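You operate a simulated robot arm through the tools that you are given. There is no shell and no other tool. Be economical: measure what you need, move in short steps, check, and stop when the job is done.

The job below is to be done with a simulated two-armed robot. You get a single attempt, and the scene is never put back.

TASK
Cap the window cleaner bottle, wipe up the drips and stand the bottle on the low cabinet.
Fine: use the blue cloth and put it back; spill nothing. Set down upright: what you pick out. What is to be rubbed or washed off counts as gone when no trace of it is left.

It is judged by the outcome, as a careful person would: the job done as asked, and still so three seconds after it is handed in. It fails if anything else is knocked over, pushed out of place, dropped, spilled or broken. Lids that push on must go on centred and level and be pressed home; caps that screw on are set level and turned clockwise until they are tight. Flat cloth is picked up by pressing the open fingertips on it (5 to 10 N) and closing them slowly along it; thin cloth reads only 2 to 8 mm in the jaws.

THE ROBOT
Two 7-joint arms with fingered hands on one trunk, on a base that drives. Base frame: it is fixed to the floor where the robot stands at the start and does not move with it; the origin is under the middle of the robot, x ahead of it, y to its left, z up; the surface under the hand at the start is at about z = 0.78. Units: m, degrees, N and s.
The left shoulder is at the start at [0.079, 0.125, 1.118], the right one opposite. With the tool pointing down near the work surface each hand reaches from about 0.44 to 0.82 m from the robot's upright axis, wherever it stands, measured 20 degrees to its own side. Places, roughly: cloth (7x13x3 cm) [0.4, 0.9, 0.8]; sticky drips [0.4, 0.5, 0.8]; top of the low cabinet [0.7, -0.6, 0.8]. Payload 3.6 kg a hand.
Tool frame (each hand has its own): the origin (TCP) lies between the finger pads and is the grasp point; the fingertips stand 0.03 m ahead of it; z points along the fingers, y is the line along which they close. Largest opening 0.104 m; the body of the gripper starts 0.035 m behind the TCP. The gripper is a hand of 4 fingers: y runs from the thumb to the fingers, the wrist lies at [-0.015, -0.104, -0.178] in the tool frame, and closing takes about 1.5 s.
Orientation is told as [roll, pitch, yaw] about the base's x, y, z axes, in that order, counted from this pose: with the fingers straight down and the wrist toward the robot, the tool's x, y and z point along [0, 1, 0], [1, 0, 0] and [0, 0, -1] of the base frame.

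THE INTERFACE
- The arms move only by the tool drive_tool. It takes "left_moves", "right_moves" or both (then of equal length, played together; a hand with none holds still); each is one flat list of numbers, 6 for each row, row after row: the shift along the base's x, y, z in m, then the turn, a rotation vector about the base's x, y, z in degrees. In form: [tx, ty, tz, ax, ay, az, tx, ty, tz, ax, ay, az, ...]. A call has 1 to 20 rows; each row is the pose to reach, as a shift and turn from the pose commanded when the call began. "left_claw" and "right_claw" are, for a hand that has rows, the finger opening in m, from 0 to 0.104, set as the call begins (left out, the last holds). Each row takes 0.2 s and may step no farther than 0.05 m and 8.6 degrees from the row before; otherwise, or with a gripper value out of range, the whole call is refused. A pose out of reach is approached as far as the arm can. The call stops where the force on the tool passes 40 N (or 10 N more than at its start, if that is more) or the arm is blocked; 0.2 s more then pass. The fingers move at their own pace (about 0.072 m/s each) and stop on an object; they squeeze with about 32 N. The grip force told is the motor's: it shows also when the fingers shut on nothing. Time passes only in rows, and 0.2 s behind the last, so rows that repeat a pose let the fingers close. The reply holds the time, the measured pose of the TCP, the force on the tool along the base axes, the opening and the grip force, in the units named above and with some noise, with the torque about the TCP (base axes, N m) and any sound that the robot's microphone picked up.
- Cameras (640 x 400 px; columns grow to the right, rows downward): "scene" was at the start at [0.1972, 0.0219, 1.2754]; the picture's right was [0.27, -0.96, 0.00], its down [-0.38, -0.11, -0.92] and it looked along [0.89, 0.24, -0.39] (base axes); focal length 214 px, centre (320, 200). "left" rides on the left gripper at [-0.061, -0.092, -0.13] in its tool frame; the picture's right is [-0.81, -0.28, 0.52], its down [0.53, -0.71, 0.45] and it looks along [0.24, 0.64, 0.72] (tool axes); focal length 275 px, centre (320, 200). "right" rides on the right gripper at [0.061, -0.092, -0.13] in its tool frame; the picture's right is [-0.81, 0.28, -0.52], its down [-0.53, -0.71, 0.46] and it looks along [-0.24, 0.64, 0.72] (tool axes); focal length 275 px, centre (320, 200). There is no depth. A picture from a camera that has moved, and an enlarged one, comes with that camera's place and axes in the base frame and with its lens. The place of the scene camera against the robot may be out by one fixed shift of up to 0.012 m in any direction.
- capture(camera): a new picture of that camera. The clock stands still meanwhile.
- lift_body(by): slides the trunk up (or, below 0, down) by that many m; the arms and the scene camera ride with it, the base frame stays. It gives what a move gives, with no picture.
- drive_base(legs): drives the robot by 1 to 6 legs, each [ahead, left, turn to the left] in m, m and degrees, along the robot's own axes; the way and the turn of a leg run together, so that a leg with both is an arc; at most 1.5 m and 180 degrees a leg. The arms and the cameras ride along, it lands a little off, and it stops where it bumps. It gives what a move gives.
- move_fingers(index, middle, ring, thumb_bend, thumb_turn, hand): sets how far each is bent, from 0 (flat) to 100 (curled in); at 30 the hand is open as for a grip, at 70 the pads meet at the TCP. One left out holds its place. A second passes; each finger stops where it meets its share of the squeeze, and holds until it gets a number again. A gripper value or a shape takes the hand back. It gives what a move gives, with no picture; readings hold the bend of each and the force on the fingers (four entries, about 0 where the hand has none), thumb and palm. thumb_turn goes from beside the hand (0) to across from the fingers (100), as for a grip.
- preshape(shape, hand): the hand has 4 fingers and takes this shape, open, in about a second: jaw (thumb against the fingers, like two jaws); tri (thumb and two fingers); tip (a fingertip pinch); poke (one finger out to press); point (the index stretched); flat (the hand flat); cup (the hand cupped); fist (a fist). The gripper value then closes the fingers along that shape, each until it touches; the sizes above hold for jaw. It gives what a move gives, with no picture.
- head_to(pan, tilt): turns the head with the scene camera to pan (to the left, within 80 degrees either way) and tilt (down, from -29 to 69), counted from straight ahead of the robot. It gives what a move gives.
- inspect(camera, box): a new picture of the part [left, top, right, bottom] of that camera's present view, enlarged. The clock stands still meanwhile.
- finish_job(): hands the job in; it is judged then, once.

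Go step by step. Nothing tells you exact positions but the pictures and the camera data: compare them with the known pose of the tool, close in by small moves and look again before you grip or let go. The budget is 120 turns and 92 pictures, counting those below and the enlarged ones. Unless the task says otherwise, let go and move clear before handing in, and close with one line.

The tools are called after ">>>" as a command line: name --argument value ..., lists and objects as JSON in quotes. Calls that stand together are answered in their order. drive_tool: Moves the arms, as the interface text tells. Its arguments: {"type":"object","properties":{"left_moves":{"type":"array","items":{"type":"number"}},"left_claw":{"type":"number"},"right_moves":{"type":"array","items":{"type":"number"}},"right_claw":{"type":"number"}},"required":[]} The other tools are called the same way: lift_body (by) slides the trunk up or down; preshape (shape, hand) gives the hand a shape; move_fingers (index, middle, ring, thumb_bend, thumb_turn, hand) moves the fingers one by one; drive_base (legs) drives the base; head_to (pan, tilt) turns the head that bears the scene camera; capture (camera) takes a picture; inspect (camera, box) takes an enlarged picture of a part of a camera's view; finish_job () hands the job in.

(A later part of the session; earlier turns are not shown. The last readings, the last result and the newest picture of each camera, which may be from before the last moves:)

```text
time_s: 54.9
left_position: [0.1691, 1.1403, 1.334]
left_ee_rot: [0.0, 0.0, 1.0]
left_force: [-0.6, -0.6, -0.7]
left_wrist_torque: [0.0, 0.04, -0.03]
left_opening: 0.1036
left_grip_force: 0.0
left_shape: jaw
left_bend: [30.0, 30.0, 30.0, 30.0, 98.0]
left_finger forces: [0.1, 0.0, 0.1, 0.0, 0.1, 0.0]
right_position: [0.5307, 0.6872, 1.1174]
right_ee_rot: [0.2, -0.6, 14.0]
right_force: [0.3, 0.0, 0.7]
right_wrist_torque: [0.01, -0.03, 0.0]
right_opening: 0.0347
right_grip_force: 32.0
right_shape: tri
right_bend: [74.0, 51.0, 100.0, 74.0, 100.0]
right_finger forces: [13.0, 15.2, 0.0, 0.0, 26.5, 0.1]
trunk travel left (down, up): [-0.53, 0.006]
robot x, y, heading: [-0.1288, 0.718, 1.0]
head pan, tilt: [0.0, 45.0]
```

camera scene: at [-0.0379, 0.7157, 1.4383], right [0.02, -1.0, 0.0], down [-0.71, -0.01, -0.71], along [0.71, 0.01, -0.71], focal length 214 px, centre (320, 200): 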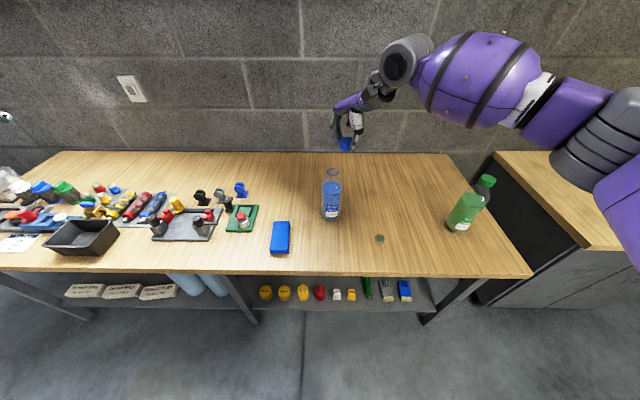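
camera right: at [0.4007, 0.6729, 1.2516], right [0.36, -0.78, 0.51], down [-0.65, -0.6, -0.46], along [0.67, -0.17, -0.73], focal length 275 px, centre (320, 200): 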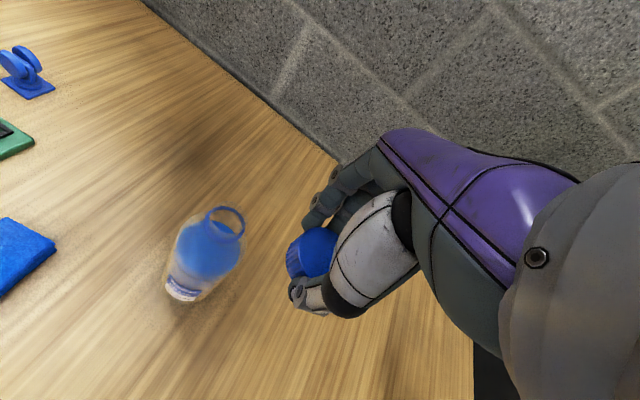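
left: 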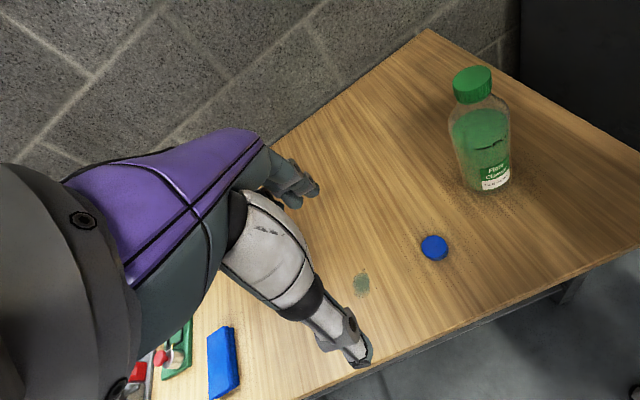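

Reached. I lower to z 1.075 (cap bottom ~1.04, about 2 cm above the neck) and look from both cameras.

>>> drive_tool --right_moves '[0, 0, -0.02, 0.3, 0.5, 0, 0, 0, -0.042, 0.3, 0.5, 0]'

>>> inspect --camera "right" --box '[220, 190, 380, 320]'

>>> inspect --camera "scene" --box '[300, 130, 380, 190]'

```text
time_s: 55.5
left_position: [0.1698, 1.14, 1.3332]
left_ee_rot: [0.1, 0.0, 0.8]
left_force: [-0.1, -0.1, 0.9]
left_wrist_torque: [0.0, 0.01, -0.06]
left_opening: 0.1035
left_grip_force: 0.0
left_shape: jaw
left_bend: [30.0, 30.0, 30.0, 30.0, 98.0]
left_finger forces: [0.1, 0.0, 0.0, 0.0, 0.0, 0.1]
right_position: [0.5309, 0.686, 1.0744]
right_ee_rot: [0.7, 0.0, 14.0]
right_force: [-0.1, -1.3, 0.5]
right_wrist_torque: [-0.01, 0.0, 0.01]
right_opening: 0.0346
right_grip_force: 32.0
right_shape: tri
right_bend: [74.0, 51.0, 100.0, 74.0, 100.0]
right_finger forces: [12.9, 15.3, 0.0, 0.0, 26.0, 0.0]
trunk travel left (down, up): [-0.53, 0.006]
robot x, y, heading: [-0.1301, 0.719, 1.1]
head pan, tilt: [0.0, 45.0]
```

```text
3.08 times, centred on (300, 255) of right
camera zoom: at [0.4272, 0.7222, 1.2053], right [0.46, -0.73, 0.51], down [-0.56, -0.68, -0.46], along [0.68, -0.07, -0.73], focal length 847 px, centre (382, 31)
```

zoom: 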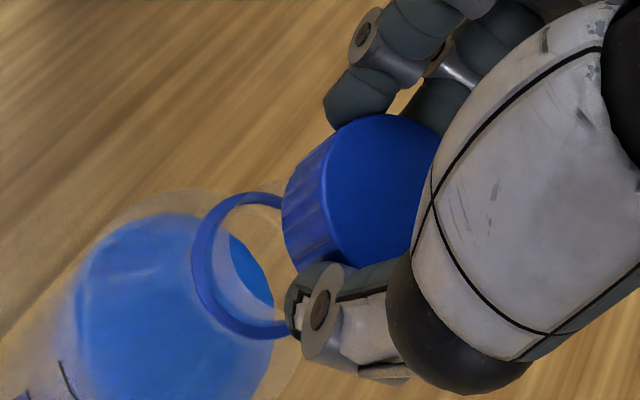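

```text
6.67 times, centred on (340, 160) of scene
camera zoom: at [-0.0369, 0.7168, 1.4382], right [0.02, -1.0, 0.0], down [-0.71, -0.01, -0.71], along [0.71, 0.01, -0.71], focal length 1430 px, centre (187, 467)
```

zoom: 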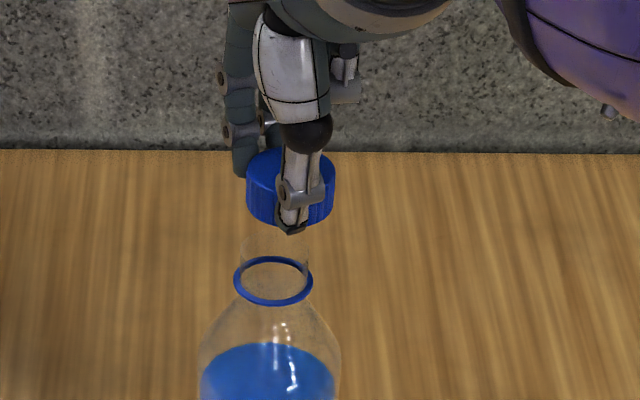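

The cap needs about +7 mm in y and perhaps −3 mm in x. I apply that, lower a little and look again.

>>> drive_tool --right_moves '[-0.003, 0.007, 0, 0, 0, 0, -0.003, 0.007, -0.012, 0, 0, 0]'

>>> inspect --camera "scene" --box '[310, 135, 370, 180]'

>>> inspect --camera "right" --box '[220, 190, 380, 320]'

```text
time_s: 56.1
left_position: [0.169, 1.1402, 1.3333]
left_ee_rot: [0.2, 0.0, 0.9]
left_force: [0.5, 0.2, -0.2]
left_wrist_torque: [0.02, 0.02, 0.01]
left_opening: 0.1037
left_grip_force: 0.0
left_shape: jaw
left_bend: [30.0, 30.0, 30.0, 30.0, 98.0]
left_finger forces: [0.0, 0.1, 0.1, 0.0, 0.1, 0.0]
right_position: [0.5284, 0.6937, 1.0635]
right_ee_rot: [0.7, -0.1, 14.0]
right_force: [-1.5, -0.2, 0.1]
right_wrist_torque: [0.02, -0.01, -0.02]
right_opening: 0.0346
right_grip_force: 32.0
right_shape: tri
right_bend: [74.0, 51.0, 100.0, 74.0, 100.0]
right_finger forces: [13.0, 15.3, 0.0, 0.1, 26.0, 0.0]
trunk travel left (down, up): [-0.53, 0.006]
robot x, y, heading: [-0.1306, 0.7188, 0.8]
head pan, tilt: [0.0, 45.0]
```

```text
8.89 times, centred on (340, 158) of scene
camera zoom: at [-0.037, 0.7166, 1.4382], right [0.02, -1.0, 0.0], down [-0.71, -0.01, -0.71], along [0.71, 0.01, -0.71], focal length 1906 px, centre (142, 578)
```

zoom: 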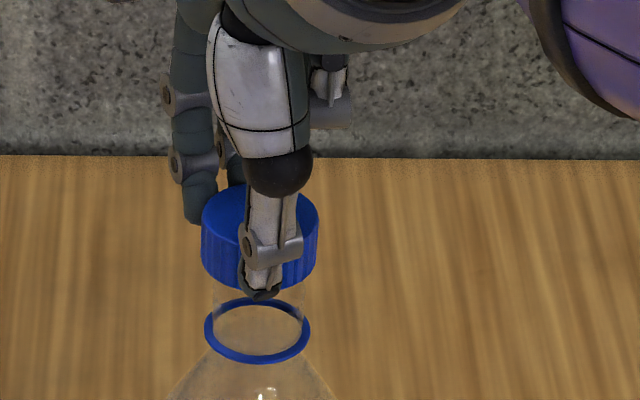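

```text
3.08 times, centred on (300, 255) of right
camera zoom: at [0.4245, 0.7292, 1.1931], right [0.46, -0.73, 0.51], down [-0.56, -0.68, -0.46], along [0.68, -0.07, -0.73], focal length 847 px, centre (382, 31)
```

zoom: 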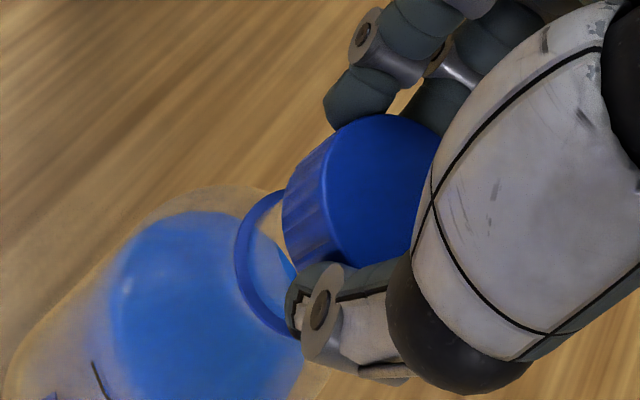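

Lateral alignment in y looks good now (cap and ring columns match). I lower in 2 mm rows and watch for contact.

>>> drive_tool --right_moves '[0, 0, -0.003, 0, 0, 0, 0, 0, -0.006, 0, 0, 0, 0, 0, -0.008, 0, 0, 0, 0, 0, -0.01, 0, 0, 0]'

>>> inspect --camera "scene" --box '[310, 135, 370, 180]'

```text
time_s: 57.1
left_position: [0.1696, 1.141, 1.3338]
left_ee_rot: [0.1, 0.0, 1.0]
left_force: [-0.2, 0.0, -0.2]
left_wrist_torque: [-0.03, 0.04, 0.03]
left_opening: 0.1037
left_grip_force: 0.0
left_shape: jaw
left_bend: [30.0, 30.0, 30.0, 30.0, 98.0]
left_finger forces: [0.0, 0.0, 0.0, 0.0, 0.0, 0.0]
right_position: [0.5268, 0.6926, 1.0514]
right_ee_rot: [0.7, -0.3, 14.1]
right_force: [-0.4, -1.4, -0.3]
right_wrist_torque: [0.0, 0.01, 0.01]
right_opening: 0.0346
right_grip_force: 31.8
right_shape: tri
right_bend: [74.0, 51.0, 100.0, 74.0, 100.0]
right_finger forces: [12.9, 15.3, 0.0, 0.0, 26.0, 0.0]
trunk travel left (down, up): [-0.53, 0.006]
robot x, y, heading: [-0.1291, 0.7199, 0.7]
head pan, tilt: [0.0, 45.0]
```

```text
8.89 times, centred on (340, 158) of scene
camera zoom: at [-0.0371, 0.7168, 1.4382], right [0.02, -1.0, 0.0], down [-0.71, -0.01, -0.71], along [0.71, 0.01, -0.71], focal length 1906 px, centre (142, 578)
```

zoom: 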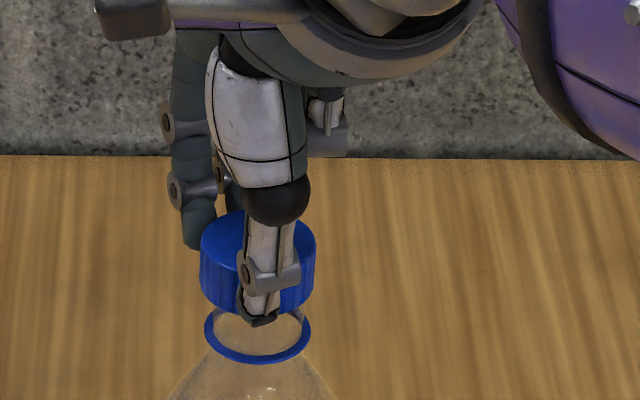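

No contact yet. Lower further slowly.

>>> drive_tool --right_moves '[0, 0, -0.002, 0, 0, 0, 0, 0, -0.004, 0, 0, 0, 0, 0, -0.006, 0, 0, 0]'

>>> inspect --camera "scene" --box '[310, 135, 370, 180]'

```text
time_s: 57.9
left_position: [0.1685, 1.1416, 1.334]
left_ee_rot: [0.1, -0.1, 0.9]
left_force: [-0.4, 0.2, -0.3]
left_wrist_torque: [0.02, -0.02, 0.02]
left_opening: 0.1037
left_grip_force: 0.1
left_shape: jaw
left_bend: [30.0, 30.0, 30.0, 30.0, 98.0]
left_finger forces: [0.0, 0.0, 0.0, 0.0, 0.1, 0.0]
right_position: [0.5271, 0.6932, 1.047]
right_ee_rot: [0.7, -0.3, 14.2]
right_force: [0.3, 0.7, 3.8]
right_wrist_torque: [0.02, -0.08, 0.0]
right_opening: 0.0343
right_grip_force: 32.5
right_shape: tri
right_bend: [74.0, 51.0, 100.0, 74.0, 100.0]
right_finger forces: [13.3, 15.7, 0.1, 0.0, 26.4, 0.1]
trunk travel left (down, up): [-0.53, 0.006]
robot x, y, heading: [-0.1298, 0.7158, 0.9]
head pan, tilt: [0.0, 45.0]
```

```text
8.89 times, centred on (340, 158) of scene
camera zoom: at [-0.0378, 0.7168, 1.4384], right [0.02, -1.0, 0.0], down [-0.71, -0.01, -0.71], along [0.71, 0.01, -0.71], focal length 1906 px, centre (142, 578)
```

zoom: 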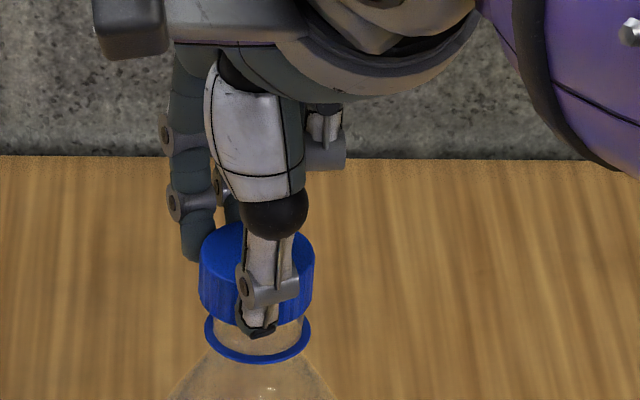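

Contact at z 1.047 with a torque that places it at the far (+x) edge: the cap is ~4–5 mm too near to me. I lift 4 mm, shift +5 mm in x and lower again.

>>> drive_tool --right_moves '[0, 0, 0.004, 0, 0, 0, 0.005, 0, 0.004, 0, 0, 0, 0.005, 0, 0.002, 0, 0, 0, 0.005, 0, 0, 0, 0, 0, 0.005, 0, -0.002, 0, 0, 0, 0.005, 0, -0.004, 0, 0, 0]'

```text
time_s: 59.3
left_position: [0.1658, 1.1404, 1.3357]
left_ee_rot: [0.1, -0.1, 0.9]
left_force: [0.0, 0.3, 0.4]
left_wrist_torque: [-0.01, -0.02, -0.02]
left_opening: 0.1037
left_grip_force: 0.1
left_shape: jaw
left_bend: [30.0, 30.0, 30.0, 30.0, 98.0]
left_finger forces: [0.0, 0.0, 0.1, 0.0, 0.0, 0.1]
right_position: [0.5307, 0.6944, 1.0462]
right_ee_rot: [0.7, -0.5, 14.0]
right_force: [0.3, 0.9, 13.4]
right_wrist_torque: [-0.07, 0.23, -0.01]
right_opening: 0.0357
right_grip_force: 32.1
right_shape: tri
right_bend: [74.0, 51.0, 100.0, 74.0, 100.0]
right_finger forces: [13.8, 17.2, 0.0, 0.0, 29.9, 0.0]
trunk travel left (down, up): [-0.53, 0.006]
robot x, y, heading: [-0.1288, 0.72, 0.9]
head pan, tilt: [0.0, 45.0]
```

Now contact is on the near side, so the true centre is x ≈ 0.529. I shift back 2 mm, keep light pressure and turn clockwise 40°.

>>> drive_tool --right_moves '[-0.002, -0.001, 0.004, 0, 0, 0, -0.002, -0.001, 0.001, 0, 0, 0, -0.002, -0.001, 0, 0, 0, -8, -0.002, -0.001, 0, 0, 0, -16, -0.002, -0.001, -0.0005, 0, 0, -24, -0.002, -0.001, -0.001, 0, 0, -32, -0.002, -0.001, -0.001, 0, 0, -40]'

>>> inspect --camera "scene" --box '[290, 130, 390, 230]'

```text
time_s: 60.9
left_position: [0.1697, 1.1418, 1.3335]
left_ee_rot: [0.1, 0.1, 0.9]
left_force: [0.3, 0.4, 0.5]
left_wrist_torque: [-0.03, 0.05, -0.01]
left_opening: 0.1037
left_grip_force: 0.1
left_shape: jaw
left_bend: [30.0, 30.0, 30.0, 30.0, 98.0]
left_finger forces: [0.1, 0.1, 0.1, 0.1, 0.0, 0.0]
right_position: [0.5284, 0.6919, 1.0368]
right_ee_rot: [0.6, 0.1, -26.1]
right_force: [0.5, 0.6, -6.0]
right_wrist_torque: [-0.01, 0.0, 0.0]
right_opening: 0.0345
right_grip_force: 32.3
right_shape: tri
right_bend: [74.0, 50.0, 100.0, 75.0, 100.0]
right_finger forces: [13.8, 15.5, 0.0, 0.0, 26.9, 0.1]
trunk travel left (down, up): [-0.53, 0.006]
robot x, y, heading: [-0.1264, 0.7199, 0.7]
head pan, tilt: [0.0, 45.0]
```

```text
4.00 times, centred on (340, 180) of scene
camera zoom: at [-0.0365, 0.7175, 1.4379], right [0.02, -1.0, 0.0], down [-0.71, -0.01, -0.71], along [0.71, 0.01, -0.71], focal length 858 px, centre (240, 280)
```

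zoom: 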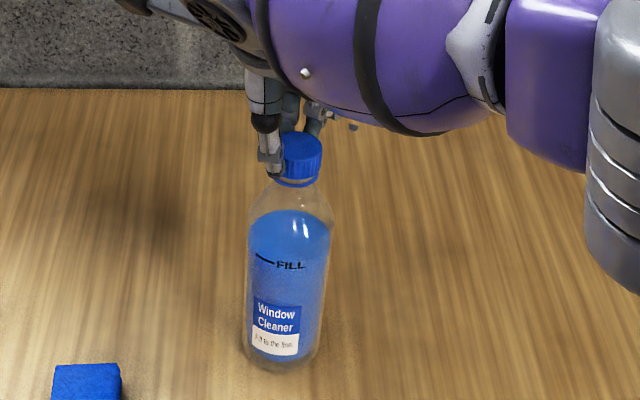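

The cap has engaged the thread (dropped ~9 mm and being pulled down). I continue clockwise and watch the range and torque.

>>> drive_tool --right_moves '[0, 0, -0.001, 0, 0, -8, 0, 0, -0.001, 0, 0, -16, 0, 0, -0.0015, 0, 0, -24, 0, 0, -0.0015, 0, 0, -32, 0, 0, -0.002, 0, 0, -40, 0, 0, -0.002, 0, 0, -48]'

```text
time_s: 62.3
left_position: [0.1686, 1.1418, 1.3342]
left_ee_rot: [0.0, 0.0, 0.9]
left_force: [-0.6, -0.2, -0.5]
left_wrist_torque: [-0.01, 0.02, 0.02]
left_opening: 0.1036
left_grip_force: 0.0
left_shape: jaw
left_bend: [30.0, 30.0, 30.0, 30.0, 98.0]
left_finger forces: [0.0, 0.1, 0.1, 0.0, 0.0, 0.0]
right_position: [0.4737, 0.6866, 1.0479]
right_ee_rot: [0.7, -0.3, -70.9]
right_force: [1.7, -2.0, -6.9]
right_wrist_torque: [-0.21, -0.03, 0.04]
right_opening: 0.0344
right_grip_force: 32.4
right_shape: tri
right_bend: [74.0, 50.0, 100.0, 75.0, 100.0]
right_finger forces: [12.9, 16.7, 0.0, 0.0, 26.0, 0.1]
right hand out of reach, approached as far as the arm can: row 2, 3, 4, 5, 6
trunk travel left (down, up): [-0.53, 0.006]
robot x, y, heading: [-0.1275, 0.7207, 1.1]
head pan, tilt: [0.0, 45.0]
```

The arm ran out of reach and shifted ~5 cm, maybe carrying the bottle with it; I look before doing anything.

>>> inspect --camera "scene" --box '[280, 130, 400, 250]'

```text
3.33 times, centred on (340, 190) of scene
camera zoom: at [-0.0374, 0.7185, 1.4383], right [0.02, -1.0, 0.0], down [-0.71, -0.01, -0.71], along [0.71, 0.01, -0.71], focal length 715 px, centre (253, 233)
```

zoom: 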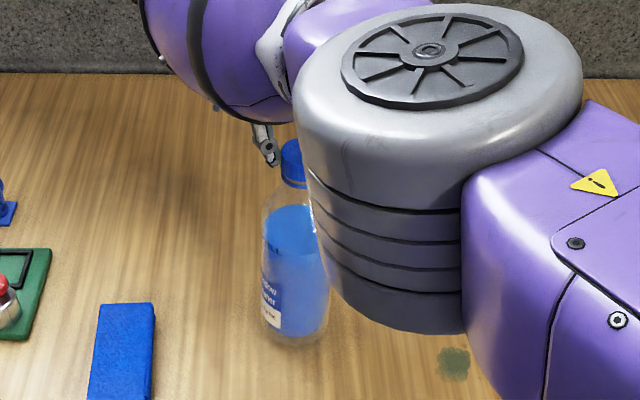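

The bottle hangs upright from the cap ~1 cm above the table, unspilled. I lower it gently to stand.

>>> drive_tool --right_moves '[0, 0, -0.004, 0, 0, 0, 0, 0, -0.008, 0, 0, 0, 0, 0, -0.01, 0, 0, 0, 0, 0, -0.012, 0, 0, 0]'

```text
time_s: 63.3
left_position: [0.1687, 1.1395, 1.3338]
left_ee_rot: [0.0, -0.1, 0.9]
left_force: [0.5, -0.1, 0.0]
left_wrist_torque: [-0.01, -0.03, 0.01]
left_opening: 0.1037
left_grip_force: 0.1
left_shape: jaw
left_bend: [30.0, 30.0, 30.0, 30.0, 98.0]
left_finger forces: [0.0, 0.0, 0.0, 0.0, 0.0, 0.0]
right_position: [0.4733, 0.6858, 1.0364]
right_ee_rot: [1.0, -0.3, -70.7]
right_force: [1.2, -0.1, 2.5]
right_wrist_torque: [-0.03, -0.03, -0.03]
right_opening: 0.0345
right_grip_force: 31.6
right_shape: tri
right_bend: [74.0, 50.0, 100.0, 75.0, 100.0]
right_finger forces: [13.6, 15.9, 0.0, 0.0, 27.3, 0.0]
trunk travel left (down, up): [-0.53, 0.006]
robot x, y, heading: [-0.127, 0.7155, 0.9]
head pan, tilt: [0.0, 45.0]
```

The bottle stands. I open the right hand, rise clear and turn it back to yaw ~14°, so that the left hand can then hold the bottle body.

>>> drive_tool --right_moves '[0, 0, 0, 0, 0, 0, 0, 0, 0, 0, 0, 0, 0, 0, 0, 0, 0, 0, 0, 0, 0, 0, 0, 0, 0, 0, 0.03, 0, 0, 0, 0, 0, 0.06, 0, 0, 0, 0, 0, 0.1, 0, 0, 0, 0, 0, 0.12, 0, 0, 8, 0, 0, 0.12, 0, 0, 16, 0, 0, 0.12, 0, 0, 24, 0, 0, 0.12, 0, 0, 32, 0, 0, 0.12, 0, 0, 40, 0, 0, 0.12, 0, 0, 48, 0, 0, 0.12, 0, 0, 56, 0, 0, 0.12, 0, 0, 64, 0, 0, 0.12, 0, 0, 72, 0, 0, 0.12, 0, 0, 80, 0, 0, 0.12, 0, 0, 85]' --right_claw 0.065

>>> capture --camera "scene"

```text
time_s: 67.1
left_position: [0.1685, 1.1399, 1.334]
left_ee_rot: [0.1, 0.0, 0.9]
left_force: [0.2, 0.8, 0.4]
left_wrist_torque: [0.02, -0.04, 0.0]
left_opening: 0.1038
left_grip_force: 0.0
left_shape: jaw
left_bend: [30.0, 30.0, 30.0, 30.0, 98.0]
left_finger forces: [0.1, 0.1, 0.1, 0.0, 0.0, 0.0]
right_position: [0.4729, 0.6846, 1.1559]
right_ee_rot: [0.7, -0.2, 14.5]
right_force: [-0.3, 0.3, -0.4]
right_wrist_torque: [0.03, 0.0, -0.01]
right_opening: 0.0647
right_grip_force: 0.0
right_shape: tri
right_bend: [73.0, 40.0, 99.0, 63.0, 100.0]
right_finger forces: [0.1, 0.0, 0.0, 0.0, 0.0, 0.0]
trunk travel left (down, up): [-0.53, 0.006]
robot x, y, heading: [-0.1298, 0.7226, 1.0]
head pan, tilt: [0.0, 45.0]
```

```text
32 pictures are left
camera scene: at [-0.0371, 0.7167, 1.4382], right [0.02, -1.0, 0.0], down [-0.71, -0.01, -0.71], along [0.71, 0.01, -0.71], focal length 214 px, centre (320, 200)
```

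scene: 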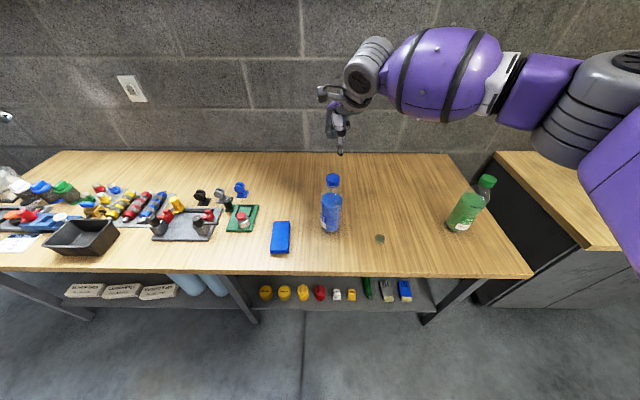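

Bottle stands capped, upright. I regrip the cap at yaw 14° and turn it clockwise with some downward pressure, to see how far the bottle co-rotates.

>>> drive_tool --right_moves '[0, 0.001, -0.04, 0, 0, 0, 0, 0.001, -0.08, 0, 0, 0, 0, 0.001, -0.105, 0, 0, 0, 0, 0.001, -0.119, 0, 0, 0]'

>>> drive_tool --right_moves '[0, 0, 0, 0, 0, 0, 0, 0, 0, 0, 0, 0, 0, 0, 0, 0, 0, 0, 0, 0, 0, 0, 0, 0, 0, 0, 0, 0, 0, 0, 0, 0, -0.003, 0, 0, 0]' --right_claw 0.03

>>> inspect --camera "scene" --box '[290, 150, 390, 240]'

```text
time_s: 68.1
left_position: [0.1693, 1.1404, 1.3332]
left_ee_rot: [0.1, 0.0, 0.9]
left_force: [1.3, 0.5, -0.2]
left_wrist_torque: [-0.01, 0.0, -0.02]
left_opening: 0.1038
left_grip_force: 0.2
left_shape: jaw
left_bend: [30.0, 30.0, 30.0, 30.0, 98.0]
left_finger forces: [0.0, 0.0, 0.0, 0.0, 0.1, 0.0]
right_position: [0.4752, 0.685, 1.038]
right_ee_rot: [0.7, -0.2, 14.3]
right_force: [0.3, 0.0, -0.6]
right_wrist_torque: [-0.01, -0.03, 0.01]
right_opening: 0.0648
right_grip_force: 0.0
right_shape: tri
right_bend: [73.0, 40.0, 99.0, 63.0, 100.0]
right_finger forces: [0.0, 0.0, 0.0, 0.0, 0.1, 0.0]
trunk travel left (down, up): [-0.53, 0.006]
robot x, y, heading: [-0.1285, 0.7198, 1.0]
head pan, tilt: [0.0, 45.0]
```

```text
time_s: 69.5
left_position: [0.1686, 1.1405, 1.3349]
left_ee_rot: [0.1, -0.1, 0.8]
left_force: [-0.2, -0.3, -0.4]
left_wrist_torque: [0.03, -0.02, -0.04]
left_opening: 0.104
left_grip_force: 0.1
left_shape: jaw
left_bend: [30.0, 30.0, 30.0, 30.0, 98.0]
left_finger forces: [0.1, 0.0, 0.0, 0.0, 0.1, 0.0]
right_position: [0.475, 0.6846, 1.0354]
right_ee_rot: [0.7, -0.3, 14.3]
right_force: [0.3, -1.7, 4.4]
right_wrist_torque: [-0.04, 0.04, 0.01]
right_opening: 0.0363
right_grip_force: 31.3
right_shape: tri
right_bend: [74.0, 54.0, 100.0, 73.0, 100.0]
right_finger forces: [14.5, 14.0, 0.1, 0.1, 29.5, 0.1]
trunk travel left (down, up): [-0.53, 0.006]
robot x, y, heading: [-0.1267, 0.7179, 0.8]
head pan, tilt: [0.0, 45.0]
```

```text
4.44 times, centred on (340, 195) of scene
camera zoom: at [-0.0379, 0.7166, 1.4384], right [0.02, -1.0, 0.0], down [-0.71, -0.01, -0.71], along [0.71, 0.01, -0.71], focal length 953 px, centre (231, 222)
```

zoom: 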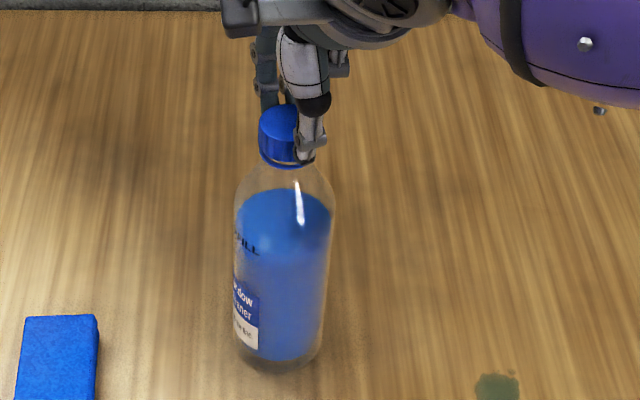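

Good balanced grip; the label's right edge sits at column 258. Now a 72° clockwise stroke with ~10 N down.

>>> drive_tool --right_moves '[0, 0, -0.002, 0, 0, -8, 0, 0, -0.002, 0, 0, -16, 0, 0, -0.0025, 0, 0, -24, 0, 0, -0.0025, 0, 0, -32, 0, 0, -0.003, 0, 0, -40, 0, 0, -0.003, 0, 0, -48, 0, 0, -0.003, 0, 0, -56, 0, 0, -0.003, 0, 0, -64, 0, 0, -0.003, 0, 0, -72]'

>>> inspect --camera "scene" --box '[290, 150, 390, 240]'

```text
time_s: 71.5
left_position: [0.1671, 1.1406, 1.3345]
left_ee_rot: [-0.1, -0.1, 0.9]
left_force: [0.1, -0.8, 0.0]
left_wrist_torque: [-0.01, 0.02, 0.01]
left_opening: 0.104
left_grip_force: 0.0
left_shape: jaw
left_bend: [30.0, 30.0, 30.0, 30.0, 98.0]
left_finger forces: [0.0, 0.0, 0.0, 0.0, 0.0, 0.0]
right_position: [0.4716, 0.6873, 1.0332]
right_ee_rot: [0.8, -0.4, -57.9]
right_force: [-2.7, 1.3, 24.7]
right_wrist_torque: [0.04, 0.12, -0.02]
right_opening: 0.0368
right_grip_force: 32.3
right_shape: tri
right_bend: [75.0, 53.0, 100.0, 73.0, 100.0]
right_finger forces: [15.5, 17.5, 0.0, 0.0, 35.2, 0.1]
trunk travel left (down, up): [-0.53, 0.006]
robot x, y, heading: [-0.1266, 0.7175, 0.7]
head pan, tilt: [0.0, 45.0]
```

```text
4.44 times, centred on (340, 195) of scene
camera zoom: at [-0.0398, 0.7176, 1.4384], right [0.02, -1.0, 0.0], down [-0.71, -0.01, -0.71], along [0.71, 0.01, -0.71], focal length 953 px, centre (231, 222)
```

zoom: 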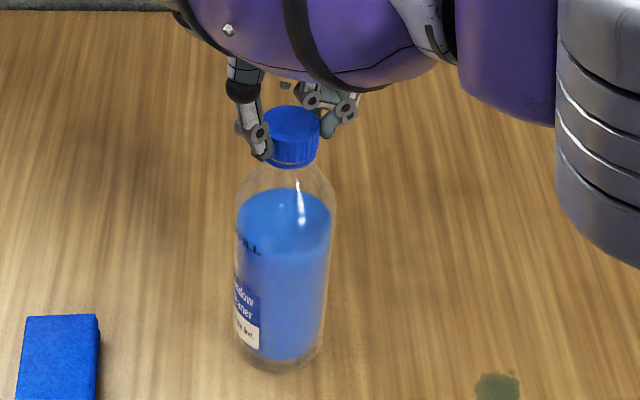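

The label hardly moved, so the cap turns on the bottle; torque still low, so not yet tight. I do the next stroke: release, turn back, regrip, turn.

>>> drive_tool --right_moves '[0, 0, 0.004, 0, 0, 0, 0, 0, 0.004, 0, 0, 0, 0, 0, 0.004, 0, 0, 0, 0, 0, 0.004, 0, 0, 0, 0, 0, 0.045, 0, 0, 0, 0, 0, 0.055, 0, 0, 8, 0, 0, 0.055, 0, 0, 16, 0, 0, 0.055, 0, 0, 24, 0, 0, 0.055, 0, 0, 32, 0, 0, 0.055, 0, 0, 40, 0, 0, 0.055, 0, 0, 48, 0, 0, 0.055, 0, 0, 56, 0, 0, 0.055, 0, 0, 64, 0, 0, 0.055, 0, 0, 72, 0, 0, 0.03, 0, 0, 72, 0, 0, 0.005, 0, 0, 72]' --right_claw 0.068

>>> drive_tool --right_moves '[0, 0, 0, 0, 0, 0, 0, 0, 0, 0, 0, 0, 0, 0, 0, 0, 0, 0, 0, 0, 0, 0, 0, 0, 0, 0, 0, 0, 0, 0, 0, 0, -0.004, 0, 0, 0, 0, 0, -0.005, 0, 0, -8, 0, 0, -0.005, 0, 0, -16, 0, 0, -0.005, 0, 0, -24, 0, 0, -0.005, 0, 0, -32, 0, 0, -0.005, 0, 0, -40, 0, 0, -0.0055, 0, 0, -48, 0, 0, -0.0055, 0, 0, -56, 0, 0, -0.0055, 0, 0, -64, 0, 0, -0.0055, 0, 0, -72]' --right_claw 0.03

>>> inspect --camera "scene" --box '[290, 150, 390, 240]'

```text
time_s: 74.9
left_position: [0.1685, 1.1401, 1.3335]
left_ee_rot: [0.1, 0.0, 0.9]
left_force: [-0.5, -0.5, 0.6]
left_wrist_torque: [-0.02, 0.02, -0.01]
left_opening: 0.1036
left_grip_force: 0.0
left_shape: jaw
left_bend: [30.0, 30.0, 30.0, 30.0, 98.0]
left_finger forces: [0.1, 0.1, 0.0, 0.0, 0.0, 0.0]
right_position: [0.4746, 0.6871, 1.0362]
right_ee_rot: [0.6, -0.2, 14.3]
right_force: [0.4, 1.0, 0.8]
right_wrist_torque: [-0.01, 0.02, 0.01]
right_opening: 0.0681
right_grip_force: 0.2
right_shape: tri
right_bend: [73.0, 39.0, 99.0, 62.0, 100.0]
right_finger forces: [0.1, 0.0, 0.1, 0.1, 0.0, 0.0]
trunk travel left (down, up): [-0.53, 0.006]
robot x, y, heading: [-0.1255, 0.7173, 0.9]
head pan, tilt: [0.0, 45.0]
```

```text
time_s: 78.1
left_position: [0.1667, 1.1398, 1.3328]
left_ee_rot: [-0.1, -0.2, 0.9]
left_force: [-0.3, 0.1, -0.4]
left_wrist_torque: [-0.03, -0.01, 0.02]
left_opening: 0.1037
left_grip_force: 0.0
left_shape: jaw
left_bend: [30.0, 30.0, 30.0, 30.0, 98.0]
left_finger forces: [0.0, 0.0, 0.0, 0.0, 0.0, 0.1]
right_position: [0.4727, 0.6878, 1.0313]
right_ee_rot: [0.8, -0.4, -57.9]
right_force: [-1.9, 0.9, 20.9]
right_wrist_torque: [0.05, 0.04, 0.01]
right_opening: 0.0363
right_grip_force: 31.8
right_shape: tri
right_bend: [74.0, 53.0, 100.0, 73.0, 100.0]
right_finger forces: [15.6, 16.8, 0.0, 0.1, 34.5, 0.0]
trunk travel left (down, up): [-0.53, 0.006]
robot x, y, heading: [-0.1275, 0.7159, 0.9]
head pan, tilt: [0.0, 45.0]
```

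```text
4.44 times, centred on (340, 195) of scene
camera zoom: at [-0.0395, 0.7176, 1.4384], right [0.02, -1.0, 0.0], down [-0.71, -0.01, -0.71], along [0.71, 0.01, -0.71], focal length 953 px, centre (231, 222)
```

zoom: 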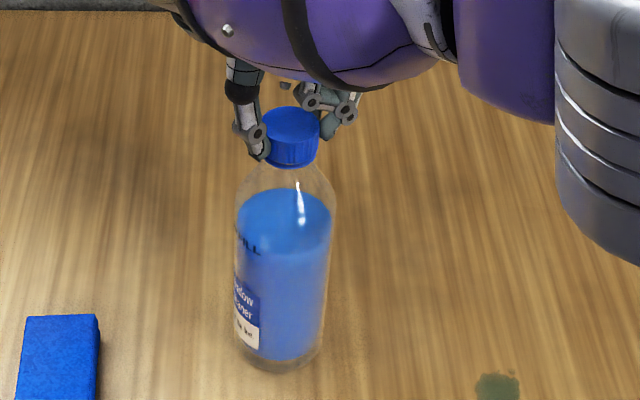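

The cap is going down (1.0332 → 1.0313), the bottle keeps still. Another two strokes.

>>> drive_tool --right_moves '[0, 0, 0.004, 0, 0, 0, 0, 0, 0.004, 0, 0, 0, 0, 0, 0.004, 0, 0, 0, 0, 0, 0.004, 0, 0, 0, 0, 0, 0.045, 0, 0, 0, 0, 0, 0.055, 0, 0, 8, 0, 0, 0.055, 0, 0, 16, 0, 0, 0.055, 0, 0, 24, 0, 0, 0.055, 0, 0, 32, 0, 0, 0.055, 0, 0, 40, 0, 0, 0.055, 0, 0, 48, 0, 0, 0.055, 0, 0, 56, 0, 0, 0.055, 0, 0, 64, 0, 0, 0.055, 0, 0, 72, 0, 0, 0.03, 0, 0, 72, 0, 0, 0.005, 0, 0, 72]' --right_claw 0.068

>>> drive_tool --right_moves '[0, 0, 0, 0, 0, 0, 0, 0, 0, 0, 0, 0, 0, 0, 0, 0, 0, 0, 0, 0, 0, 0, 0, 0, 0, 0, 0, 0, 0, 0, 0, 0, -0.004, 0, 0, 0, 0, 0, -0.005, 0, 0, -8, 0, 0, -0.005, 0, 0, -16, 0, 0, -0.005, 0, 0, -24, 0, 0, -0.005, 0, 0, -32, 0, 0, -0.005, 0, 0, -40, 0, 0, -0.0055, 0, 0, -48, 0, 0, -0.0055, 0, 0, -56, 0, 0, -0.0055, 0, 0, -64, 0, 0, -0.0055, 0, 0, -72]' --right_claw 0.03

```text
time_s: 81.5
left_position: [0.1684, 1.139, 1.335]
left_ee_rot: [0.1, 0.1, 0.9]
left_force: [-0.2, -0.5, 0.4]
left_wrist_torque: [-0.01, 0.02, 0.02]
left_opening: 0.1037
left_grip_force: 0.0
left_shape: jaw
left_bend: [30.0, 30.0, 30.0, 30.0, 98.0]
left_finger forces: [0.0, 0.0, 0.0, 0.0, 0.0, 0.0]
right_position: [0.4742, 0.6872, 1.0361]
right_ee_rot: [0.7, -0.2, 14.3]
right_force: [0.3, 0.4, -0.1]
right_wrist_torque: [0.04, 0.0, 0.0]
right_opening: 0.0676
right_grip_force: 0.1
right_shape: tri
right_bend: [73.0, 39.0, 99.0, 62.0, 100.0]
right_finger forces: [0.1, 0.0, 0.0, 0.0, 0.0, 0.1]
trunk travel left (down, up): [-0.53, 0.006]
robot x, y, heading: [-0.128, 0.7163, 0.9]
head pan, tilt: [0.0, 45.0]
```

```text
time_s: 84.7
left_position: [0.1664, 1.1411, 1.334]
left_ee_rot: [0.0, 0.0, 1.0]
left_force: [0.6, 0.0, -0.4]
left_wrist_torque: [0.01, 0.01, -0.02]
left_opening: 0.1038
left_grip_force: 0.1
left_shape: jaw
left_bend: [30.0, 30.0, 30.0, 30.0, 98.0]
left_finger forces: [0.0, 0.1, 0.1, 0.0, 0.0, 0.0]
right_position: [0.4723, 0.6869, 1.0315]
right_ee_rot: [0.7, -0.4, -57.8]
right_force: [-0.9, 3.2, 23.6]
right_wrist_torque: [0.16, 0.06, 0.03]
right_opening: 0.0379
right_grip_force: 31.6
right_shape: tri
right_bend: [74.0, 52.0, 100.0, 73.0, 100.0]
right_finger forces: [15.5, 16.6, 0.1, 0.0, 35.0, 0.0]
trunk travel left (down, up): [-0.53, 0.006]
robot x, y, heading: [-0.1277, 0.7166, 0.8]
head pan, tilt: [0.0, 45.0]
```

I check with a closer picture whether the bottle turned and how the cap sits against the ring.

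>>> inspect --camera "scene" --box '[320, 165, 370, 235]'

```text
5.71 times, centred on (345, 200) of scene
camera zoom: at [-0.0395, 0.7179, 1.4384], right [0.02, -1.0, 0.0], down [-0.71, -0.01, -0.71], along [0.71, 0.01, -0.71], focal length 1226 px, centre (177, 200)
```

zoom: 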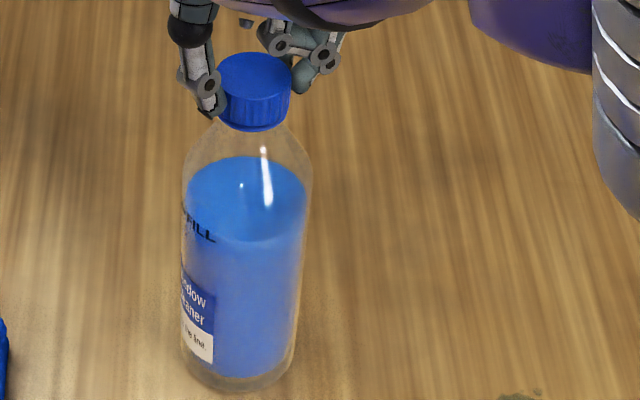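

The cap is now down near the ring and the bottle kept still. One more stroke, watching the torque.

>>> drive_tool --right_moves '[0, 0, 0.004, 0, 0, 0, 0, 0, 0.004, 0, 0, 0, 0, 0, 0.004, 0, 0, 0, 0, 0, 0.004, 0, 0, 0, 0, 0, 0.045, 0, 0, 0, 0, 0, 0.055, 0, 0, 8, 0, 0, 0.055, 0, 0, 16, 0, 0, 0.055, 0, 0, 24, 0, 0, 0.055, 0, 0, 32, 0, 0, 0.055, 0, 0, 40, 0, 0, 0.055, 0, 0, 48, 0, 0, 0.055, 0, 0, 56, 0, 0, 0.055, 0, 0, 64, 0, 0, 0.055, 0, 0, 72, 0, 0, 0.03, 0, 0, 72, 0, 0, 0.005, 0, 0, 72]' --right_claw 0.068

>>> drive_tool --right_moves '[0, 0, 0, 0, 0, 0, 0, 0, 0, 0, 0, 0, 0, 0, 0, 0, 0, 0, 0, 0, 0, 0, 0, 0, 0, 0, 0, 0, 0, 0, 0, 0, -0.004, 0, 0, 0, 0, 0, -0.005, 0, 0, -8, 0, 0, -0.005, 0, 0, -16, 0, 0, -0.005, 0, 0, -24, 0, 0, -0.005, 0, 0, -32, 0, 0, -0.005, 0, 0, -40]' --right_claw 0.03

>>> drive_tool --right_moves '[0, 0, 0, 0, 0, -8, 0, 0, 0, 0, 0, -16, 0, 0, 0, 0, 0, -24, 0, 0, 0, 0, 0, -32]'

```text
time_s: 88.1
left_position: [0.1699, 1.1403, 1.3344]
left_ee_rot: [0.2, 0.0, 0.9]
left_force: [-0.6, -0.3, 0.6]
left_wrist_torque: [-0.02, -0.01, 0.01]
left_opening: 0.1036
left_grip_force: 0.0
left_shape: jaw
left_bend: [30.0, 30.0, 30.0, 30.0, 98.0]
left_finger forces: [0.1, 0.0, 0.0, 0.0, 0.0, 0.1]
right_position: [0.4749, 0.6866, 1.0354]
right_ee_rot: [0.8, -0.3, 14.3]
right_force: [-0.5, -0.6, -1.2]
right_wrist_torque: [0.01, 0.0, -0.01]
right_opening: 0.0678
right_grip_force: 0.0
right_shape: tri
right_bend: [73.0, 39.0, 99.0, 62.0, 100.0]
right_finger forces: [0.1, 0.0, 0.0, 0.1, 0.0, 0.0]
trunk travel left (down, up): [-0.53, 0.006]
robot x, y, heading: [-0.1279, 0.7214, 0.8]
head pan, tilt: [0.0, 45.0]
```

```text
time_s: 90.5
left_position: [0.167, 1.1398, 1.3351]
left_ee_rot: [0.1, -0.2, 0.9]
left_force: [-0.4, -0.3, -0.4]
left_wrist_torque: [0.0, 0.0, 0.03]
left_opening: 0.1037
left_grip_force: 0.0
left_shape: jaw
left_bend: [30.0, 30.0, 30.0, 30.0, 98.0]
left_finger forces: [0.1, 0.0, 0.1, 0.1, 0.0, 0.0]
right_position: [0.4718, 0.687, 1.0318]
right_ee_rot: [0.8, -0.5, -25.9]
right_force: [1.7, 0.3, 20.1]
right_wrist_torque: [-0.03, -0.06, 0.02]
right_opening: 0.0368
right_grip_force: 31.9
right_shape: tri
right_bend: [74.0, 53.0, 100.0, 73.0, 100.0]
right_finger forces: [16.7, 17.0, 0.0, 0.1, 32.0, 0.0]
trunk travel left (down, up): [-0.53, 0.006]
robot x, y, heading: [-0.1271, 0.7155, 1.0]
head pan, tilt: [0.0, 45.0]
```

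```text
time_s: 91.5
left_position: [0.1673, 1.1407, 1.3338]
left_ee_rot: [0.0, -0.1, 0.9]
left_force: [0.5, 0.2, 0.4]
left_wrist_torque: [0.01, 0.03, 0.02]
left_opening: 0.1038
left_grip_force: 0.1
left_shape: jaw
left_bend: [30.0, 30.0, 30.0, 30.0, 98.0]
left_finger forces: [0.1, 0.0, 0.0, 0.0, 0.1, 0.0]
right_position: [0.4732, 0.6857, 1.0314]
right_ee_rot: [0.8, -0.4, -57.9]
right_force: [3.8, -0.4, 20.1]
right_wrist_torque: [-0.11, -0.13, 0.16]
right_opening: 0.0368
right_grip_force: 32.0
right_shape: tri
right_bend: [75.0, 52.0, 100.0, 73.0, 100.0]
right_finger forces: [16.6, 17.3, 0.0, 0.0, 31.5, 0.0]
trunk travel left (down, up): [-0.53, 0.006]
robot x, y, heading: [-0.1289, 0.7175, 1.0]
head pan, tilt: [0.0, 45.0]
```

Torque is now building (+0.16 N·m): the cap is tightening. One more stroke, then check the label.

>>> drive_tool --right_moves '[0, 0, 0.004, 0, 0, 0, 0, 0, 0.004, 0, 0, 0, 0, 0, 0.004, 0, 0, 0, 0, 0, 0.004, 0, 0, 0, 0, 0, 0.045, 0, 0, 0, 0, 0, 0.055, 0, 0, 8, 0, 0, 0.055, 0, 0, 16, 0, 0, 0.055, 0, 0, 24, 0, 0, 0.055, 0, 0, 32, 0, 0, 0.055, 0, 0, 40, 0, 0, 0.055, 0, 0, 48, 0, 0, 0.055, 0, 0, 56, 0, 0, 0.055, 0, 0, 64, 0, 0, 0.055, 0, 0, 72, 0, 0, 0.03, 0, 0, 72, 0, 0, 0.005, 0, 0, 72]' --right_claw 0.068

>>> inspect --camera "scene" --box '[320, 165, 370, 235]'

>>> drive_tool --right_moves '[0, 0, 0, 0, 0, 0, 0, 0, 0, 0, 0, 0, 0, 0, 0, 0, 0, 0, 0, 0, 0, 0, 0, 0, 0, 0, 0, 0, 0, 0, 0, 0, -0.004, 0, 0, 0, 0, 0, -0.006, 0, 0, -8, 0, 0, -0.006, 0, 0, -16, 0, 0, -0.006, 0, 0, -24]' --right_claw 0.03

>>> inspect --camera "scene" --box '[320, 165, 370, 235]'

```text
time_s: 94.9
left_position: [0.1697, 1.1399, 1.3336]
left_ee_rot: [0.1, 0.1, 0.9]
left_force: [-0.2, 0.1, 0.8]
left_wrist_torque: [0.02, -0.02, 0.03]
left_opening: 0.1038
left_grip_force: 0.1
left_shape: jaw
left_bend: [30.0, 30.0, 30.0, 30.0, 98.0]
left_finger forces: [0.0, 0.0, 0.0, 0.0, 0.0, 0.0]
right_position: [0.4746, 0.6865, 1.0351]
right_ee_rot: [0.8, -0.2, 14.3]
right_force: [0.0, -0.3, -0.4]
right_wrist_torque: [-0.03, -0.02, -0.01]
right_opening: 0.0676
right_grip_force: 0.1
right_shape: tri
right_bend: [73.0, 39.0, 99.0, 62.0, 100.0]
right_finger forces: [0.0, 0.0, 0.0, 0.1, 0.1, 0.0]
trunk travel left (down, up): [-0.53, 0.006]
robot x, y, heading: [-0.1288, 0.7174, 0.8]
head pan, tilt: [0.0, 45.0]
```

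```text
5.71 times, centred on (345, 200) of scene
camera zoom: at [-0.0369, 0.7168, 1.4382], right [0.02, -1.0, 0.0], down [-0.71, -0.01, -0.71], along [0.71, 0.01, -0.71], focal length 1226 px, centre (177, 200)
```

zoom: 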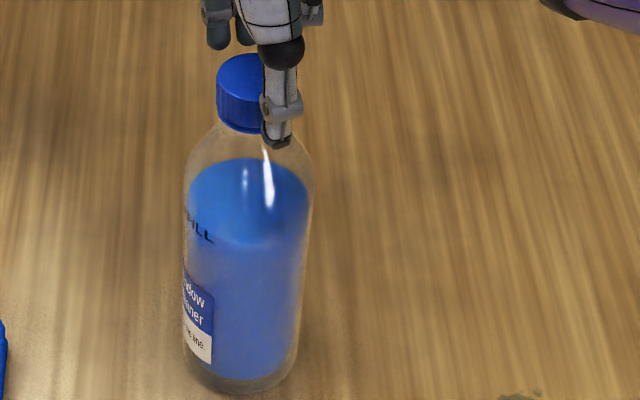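

```text
time_s: 96.9
left_position: [0.1668, 1.1402, 1.334]
left_ee_rot: [0.0, -0.1, 0.9]
left_force: [0.1, -0.6, -0.2]
left_wrist_torque: [0.01, -0.01, 0.04]
left_opening: 0.1038
left_grip_force: 0.0
left_shape: jaw
left_bend: [30.0, 30.0, 30.0, 30.0, 98.0]
left_finger forces: [0.0, 0.0, 0.1, 0.0, 0.0, 0.1]
right_position: [0.4748, 0.6866, 1.0314]
right_ee_rot: [0.8, -0.5, -9.9]
right_force: [4.6, -0.7, 20.4]
right_wrist_torque: [-0.09, -0.26, 0.11]
right_opening: 0.0361
right_grip_force: 31.3
right_shape: tri
right_bend: [75.0, 51.0, 100.0, 73.0, 100.0]
right_finger forces: [16.0, 19.5, 0.0, 0.0, 30.7, 0.1]
trunk travel left (down, up): [-0.53, 0.006]
robot x, y, heading: [-0.127, 0.7179, 0.9]
head pan, tilt: [0.0, 45.0]
```

```text
5.71 times, centred on (345, 200) of scene
camera zoom: at [-0.0386, 0.7169, 1.4386], right [0.02, -1.0, 0.0], down [-0.71, -0.01, -0.71], along [0.71, 0.01, -0.71], focal length 1226 px, centre (177, 200)
```

zoom: 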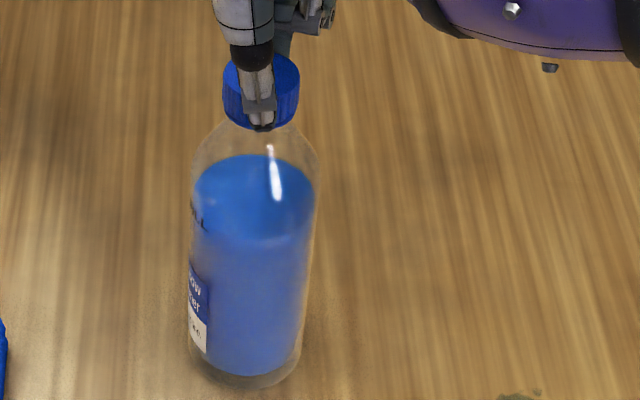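

The bottle now turns with the cap at about 0.11–0.16 N·m, so to tighten fully I'll hold its body with the left hand. First I bring the left hand near, fingers pointing right (−y), while the right keeps its grip on the cap.

>>> drive_tool --left_moves '[0.025, -0.023, -0.012, -7.5, 0, 0, 0.05, -0.046, -0.025, -15, 0, 0, 0.076, -0.07, -0.04, -22.5, 0, 0, 0.102, -0.093, -0.055, -30, 0, 0, 0.128, -0.116, -0.07, -37.5, 0, 0, 0.153, -0.14, -0.085, -45, 0, 0, 0.178, -0.163, -0.1, -52.5, 0, 0, 0.204, -0.186, -0.115, -60, 0, 0, 0.23, -0.21, -0.13, -67.5, 0, 0, 0.255, -0.233, -0.145, -75, 0, 0, 0.28, -0.256, -0.16, -82.5, 0, 0, 0.305, -0.28, -0.18, -90, 0, 0]' --left_claw 0.104

>>> capture --camera "scene"

```text
time_s: 99.5
left_position: [0.3831, 0.8309, 1.325]
left_ee_rot: [-84.8, 4.0, 2.7]
left_force: [-0.3, -1.3, -0.4]
left_wrist_torque: [0.02, -0.02, 0.0]
left_opening: 0.104
left_grip_force: 0.1
left_shape: jaw
left_bend: [30.0, 30.0, 30.0, 30.0, 98.0]
left_finger forces: [0.0, 0.0, 0.0, 0.0, 0.0, 0.0]
left hand out of reach, approached as far as the arm can: row 9, 10, 11, 12
right_position: [0.4737, 0.6852, 1.0313]
right_ee_rot: [0.7, -0.5, -9.8]
right_force: [4.5, -2.3, 25.9]
right_wrist_torque: [-0.11, -0.33, 0.05]
right_opening: 0.0374
right_grip_force: 32.1
right_shape: tri
right_bend: [75.0, 50.0, 100.0, 73.0, 100.0]
right_finger forces: [17.9, 20.1, 0.0, 0.0, 32.2, 0.0]
trunk travel left (down, up): [-0.53, 0.006]
robot x, y, heading: [-0.1283, 0.715, 0.9]
head pan, tilt: [0.0, 45.0]
```

```text
25 pictures are left
camera scene: at [-0.039, 0.7159, 1.4384], right [0.02, -1.0, 0.0], down [-0.71, -0.01, -0.71], along [0.71, 0.01, -0.71], focal length 214 px, centre (320, 200)
```

scene: 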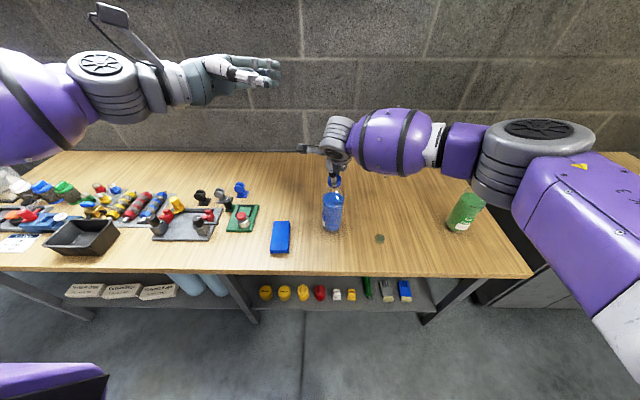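

The left hand is well oriented. I bring it down to z ≈ 0.91 to the left of the bottle.

>>> drive_tool --left_moves '[0, 0.02, -0.04, -2, 0, 0, 0, 0.035, -0.085, -4, 0, 0, 0.01, 0.035, -0.13, -5, -3, -2, 0.02, 0.035, -0.175, -5, -3, -2, 0.035, 0.035, -0.22, -5, -3, -2, 0.05, 0.035, -0.265, -5, -3, -2, 0.065, 0.035, -0.305, -5, -3, -2, 0.08, 0.035, -0.345, -5, -3, -2, 0.09, 0.035, -0.385, -5, -3, -2, 0.09, 0.035, -0.415, -5, -3, -2]'

>>> capture --camera "scene"

```text
time_s: 101.7
left_position: [0.3368, 0.8493, 1.25]
left_ee_rot: [-80.5, 7.0, 4.8]
left_force: [0.1, 0.5, -0.5]
left_wrist_torque: [0.03, -0.01, 0.0]
left_opening: 0.1038
left_grip_force: 0.0
left_shape: jaw
left_bend: [30.0, 30.0, 30.0, 30.0, 98.0]
left_finger forces: [0.0, 0.0, 0.0, 0.0, 0.1, 0.0]
left hand out of reach, approached as far as the arm can: row 1, 2, 3, 4, 5, 6, 7, 8, 9, 10
right_position: [0.474, 0.685, 1.0312]
right_ee_rot: [0.8, -0.5, -9.7]
right_force: [5.9, -1.9, 26.2]
right_wrist_torque: [-0.13, -0.24, 0.04]
right_opening: 0.0375
right_grip_force: 31.7
right_shape: tri
right_bend: [75.0, 50.0, 100.0, 73.0, 100.0]
right_finger forces: [17.6, 20.2, 0.1, 0.1, 32.2, 0.0]
trunk travel left (down, up): [-0.53, 0.006]
robot x, y, heading: [-0.1271, 0.7205, 0.7]
head pan, tilt: [0.0, 45.0]
```

```text
24 pictures are left
camera scene: at [-0.039, 0.7166, 1.4384], right [0.02, -1.0, 0.0], down [-0.71, -0.01, -0.71], along [0.71, 0.01, -0.71], focal length 214 px, centre (320, 200)
```

scene: 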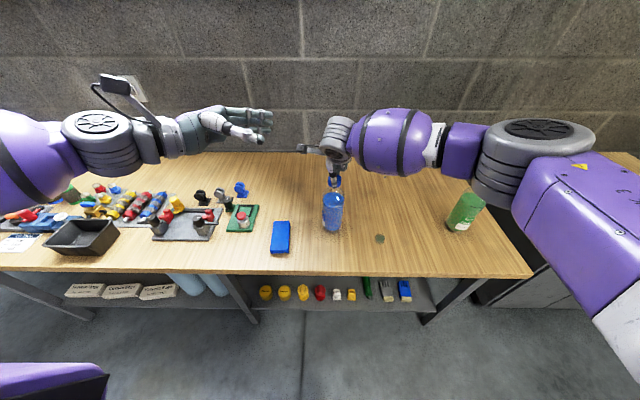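

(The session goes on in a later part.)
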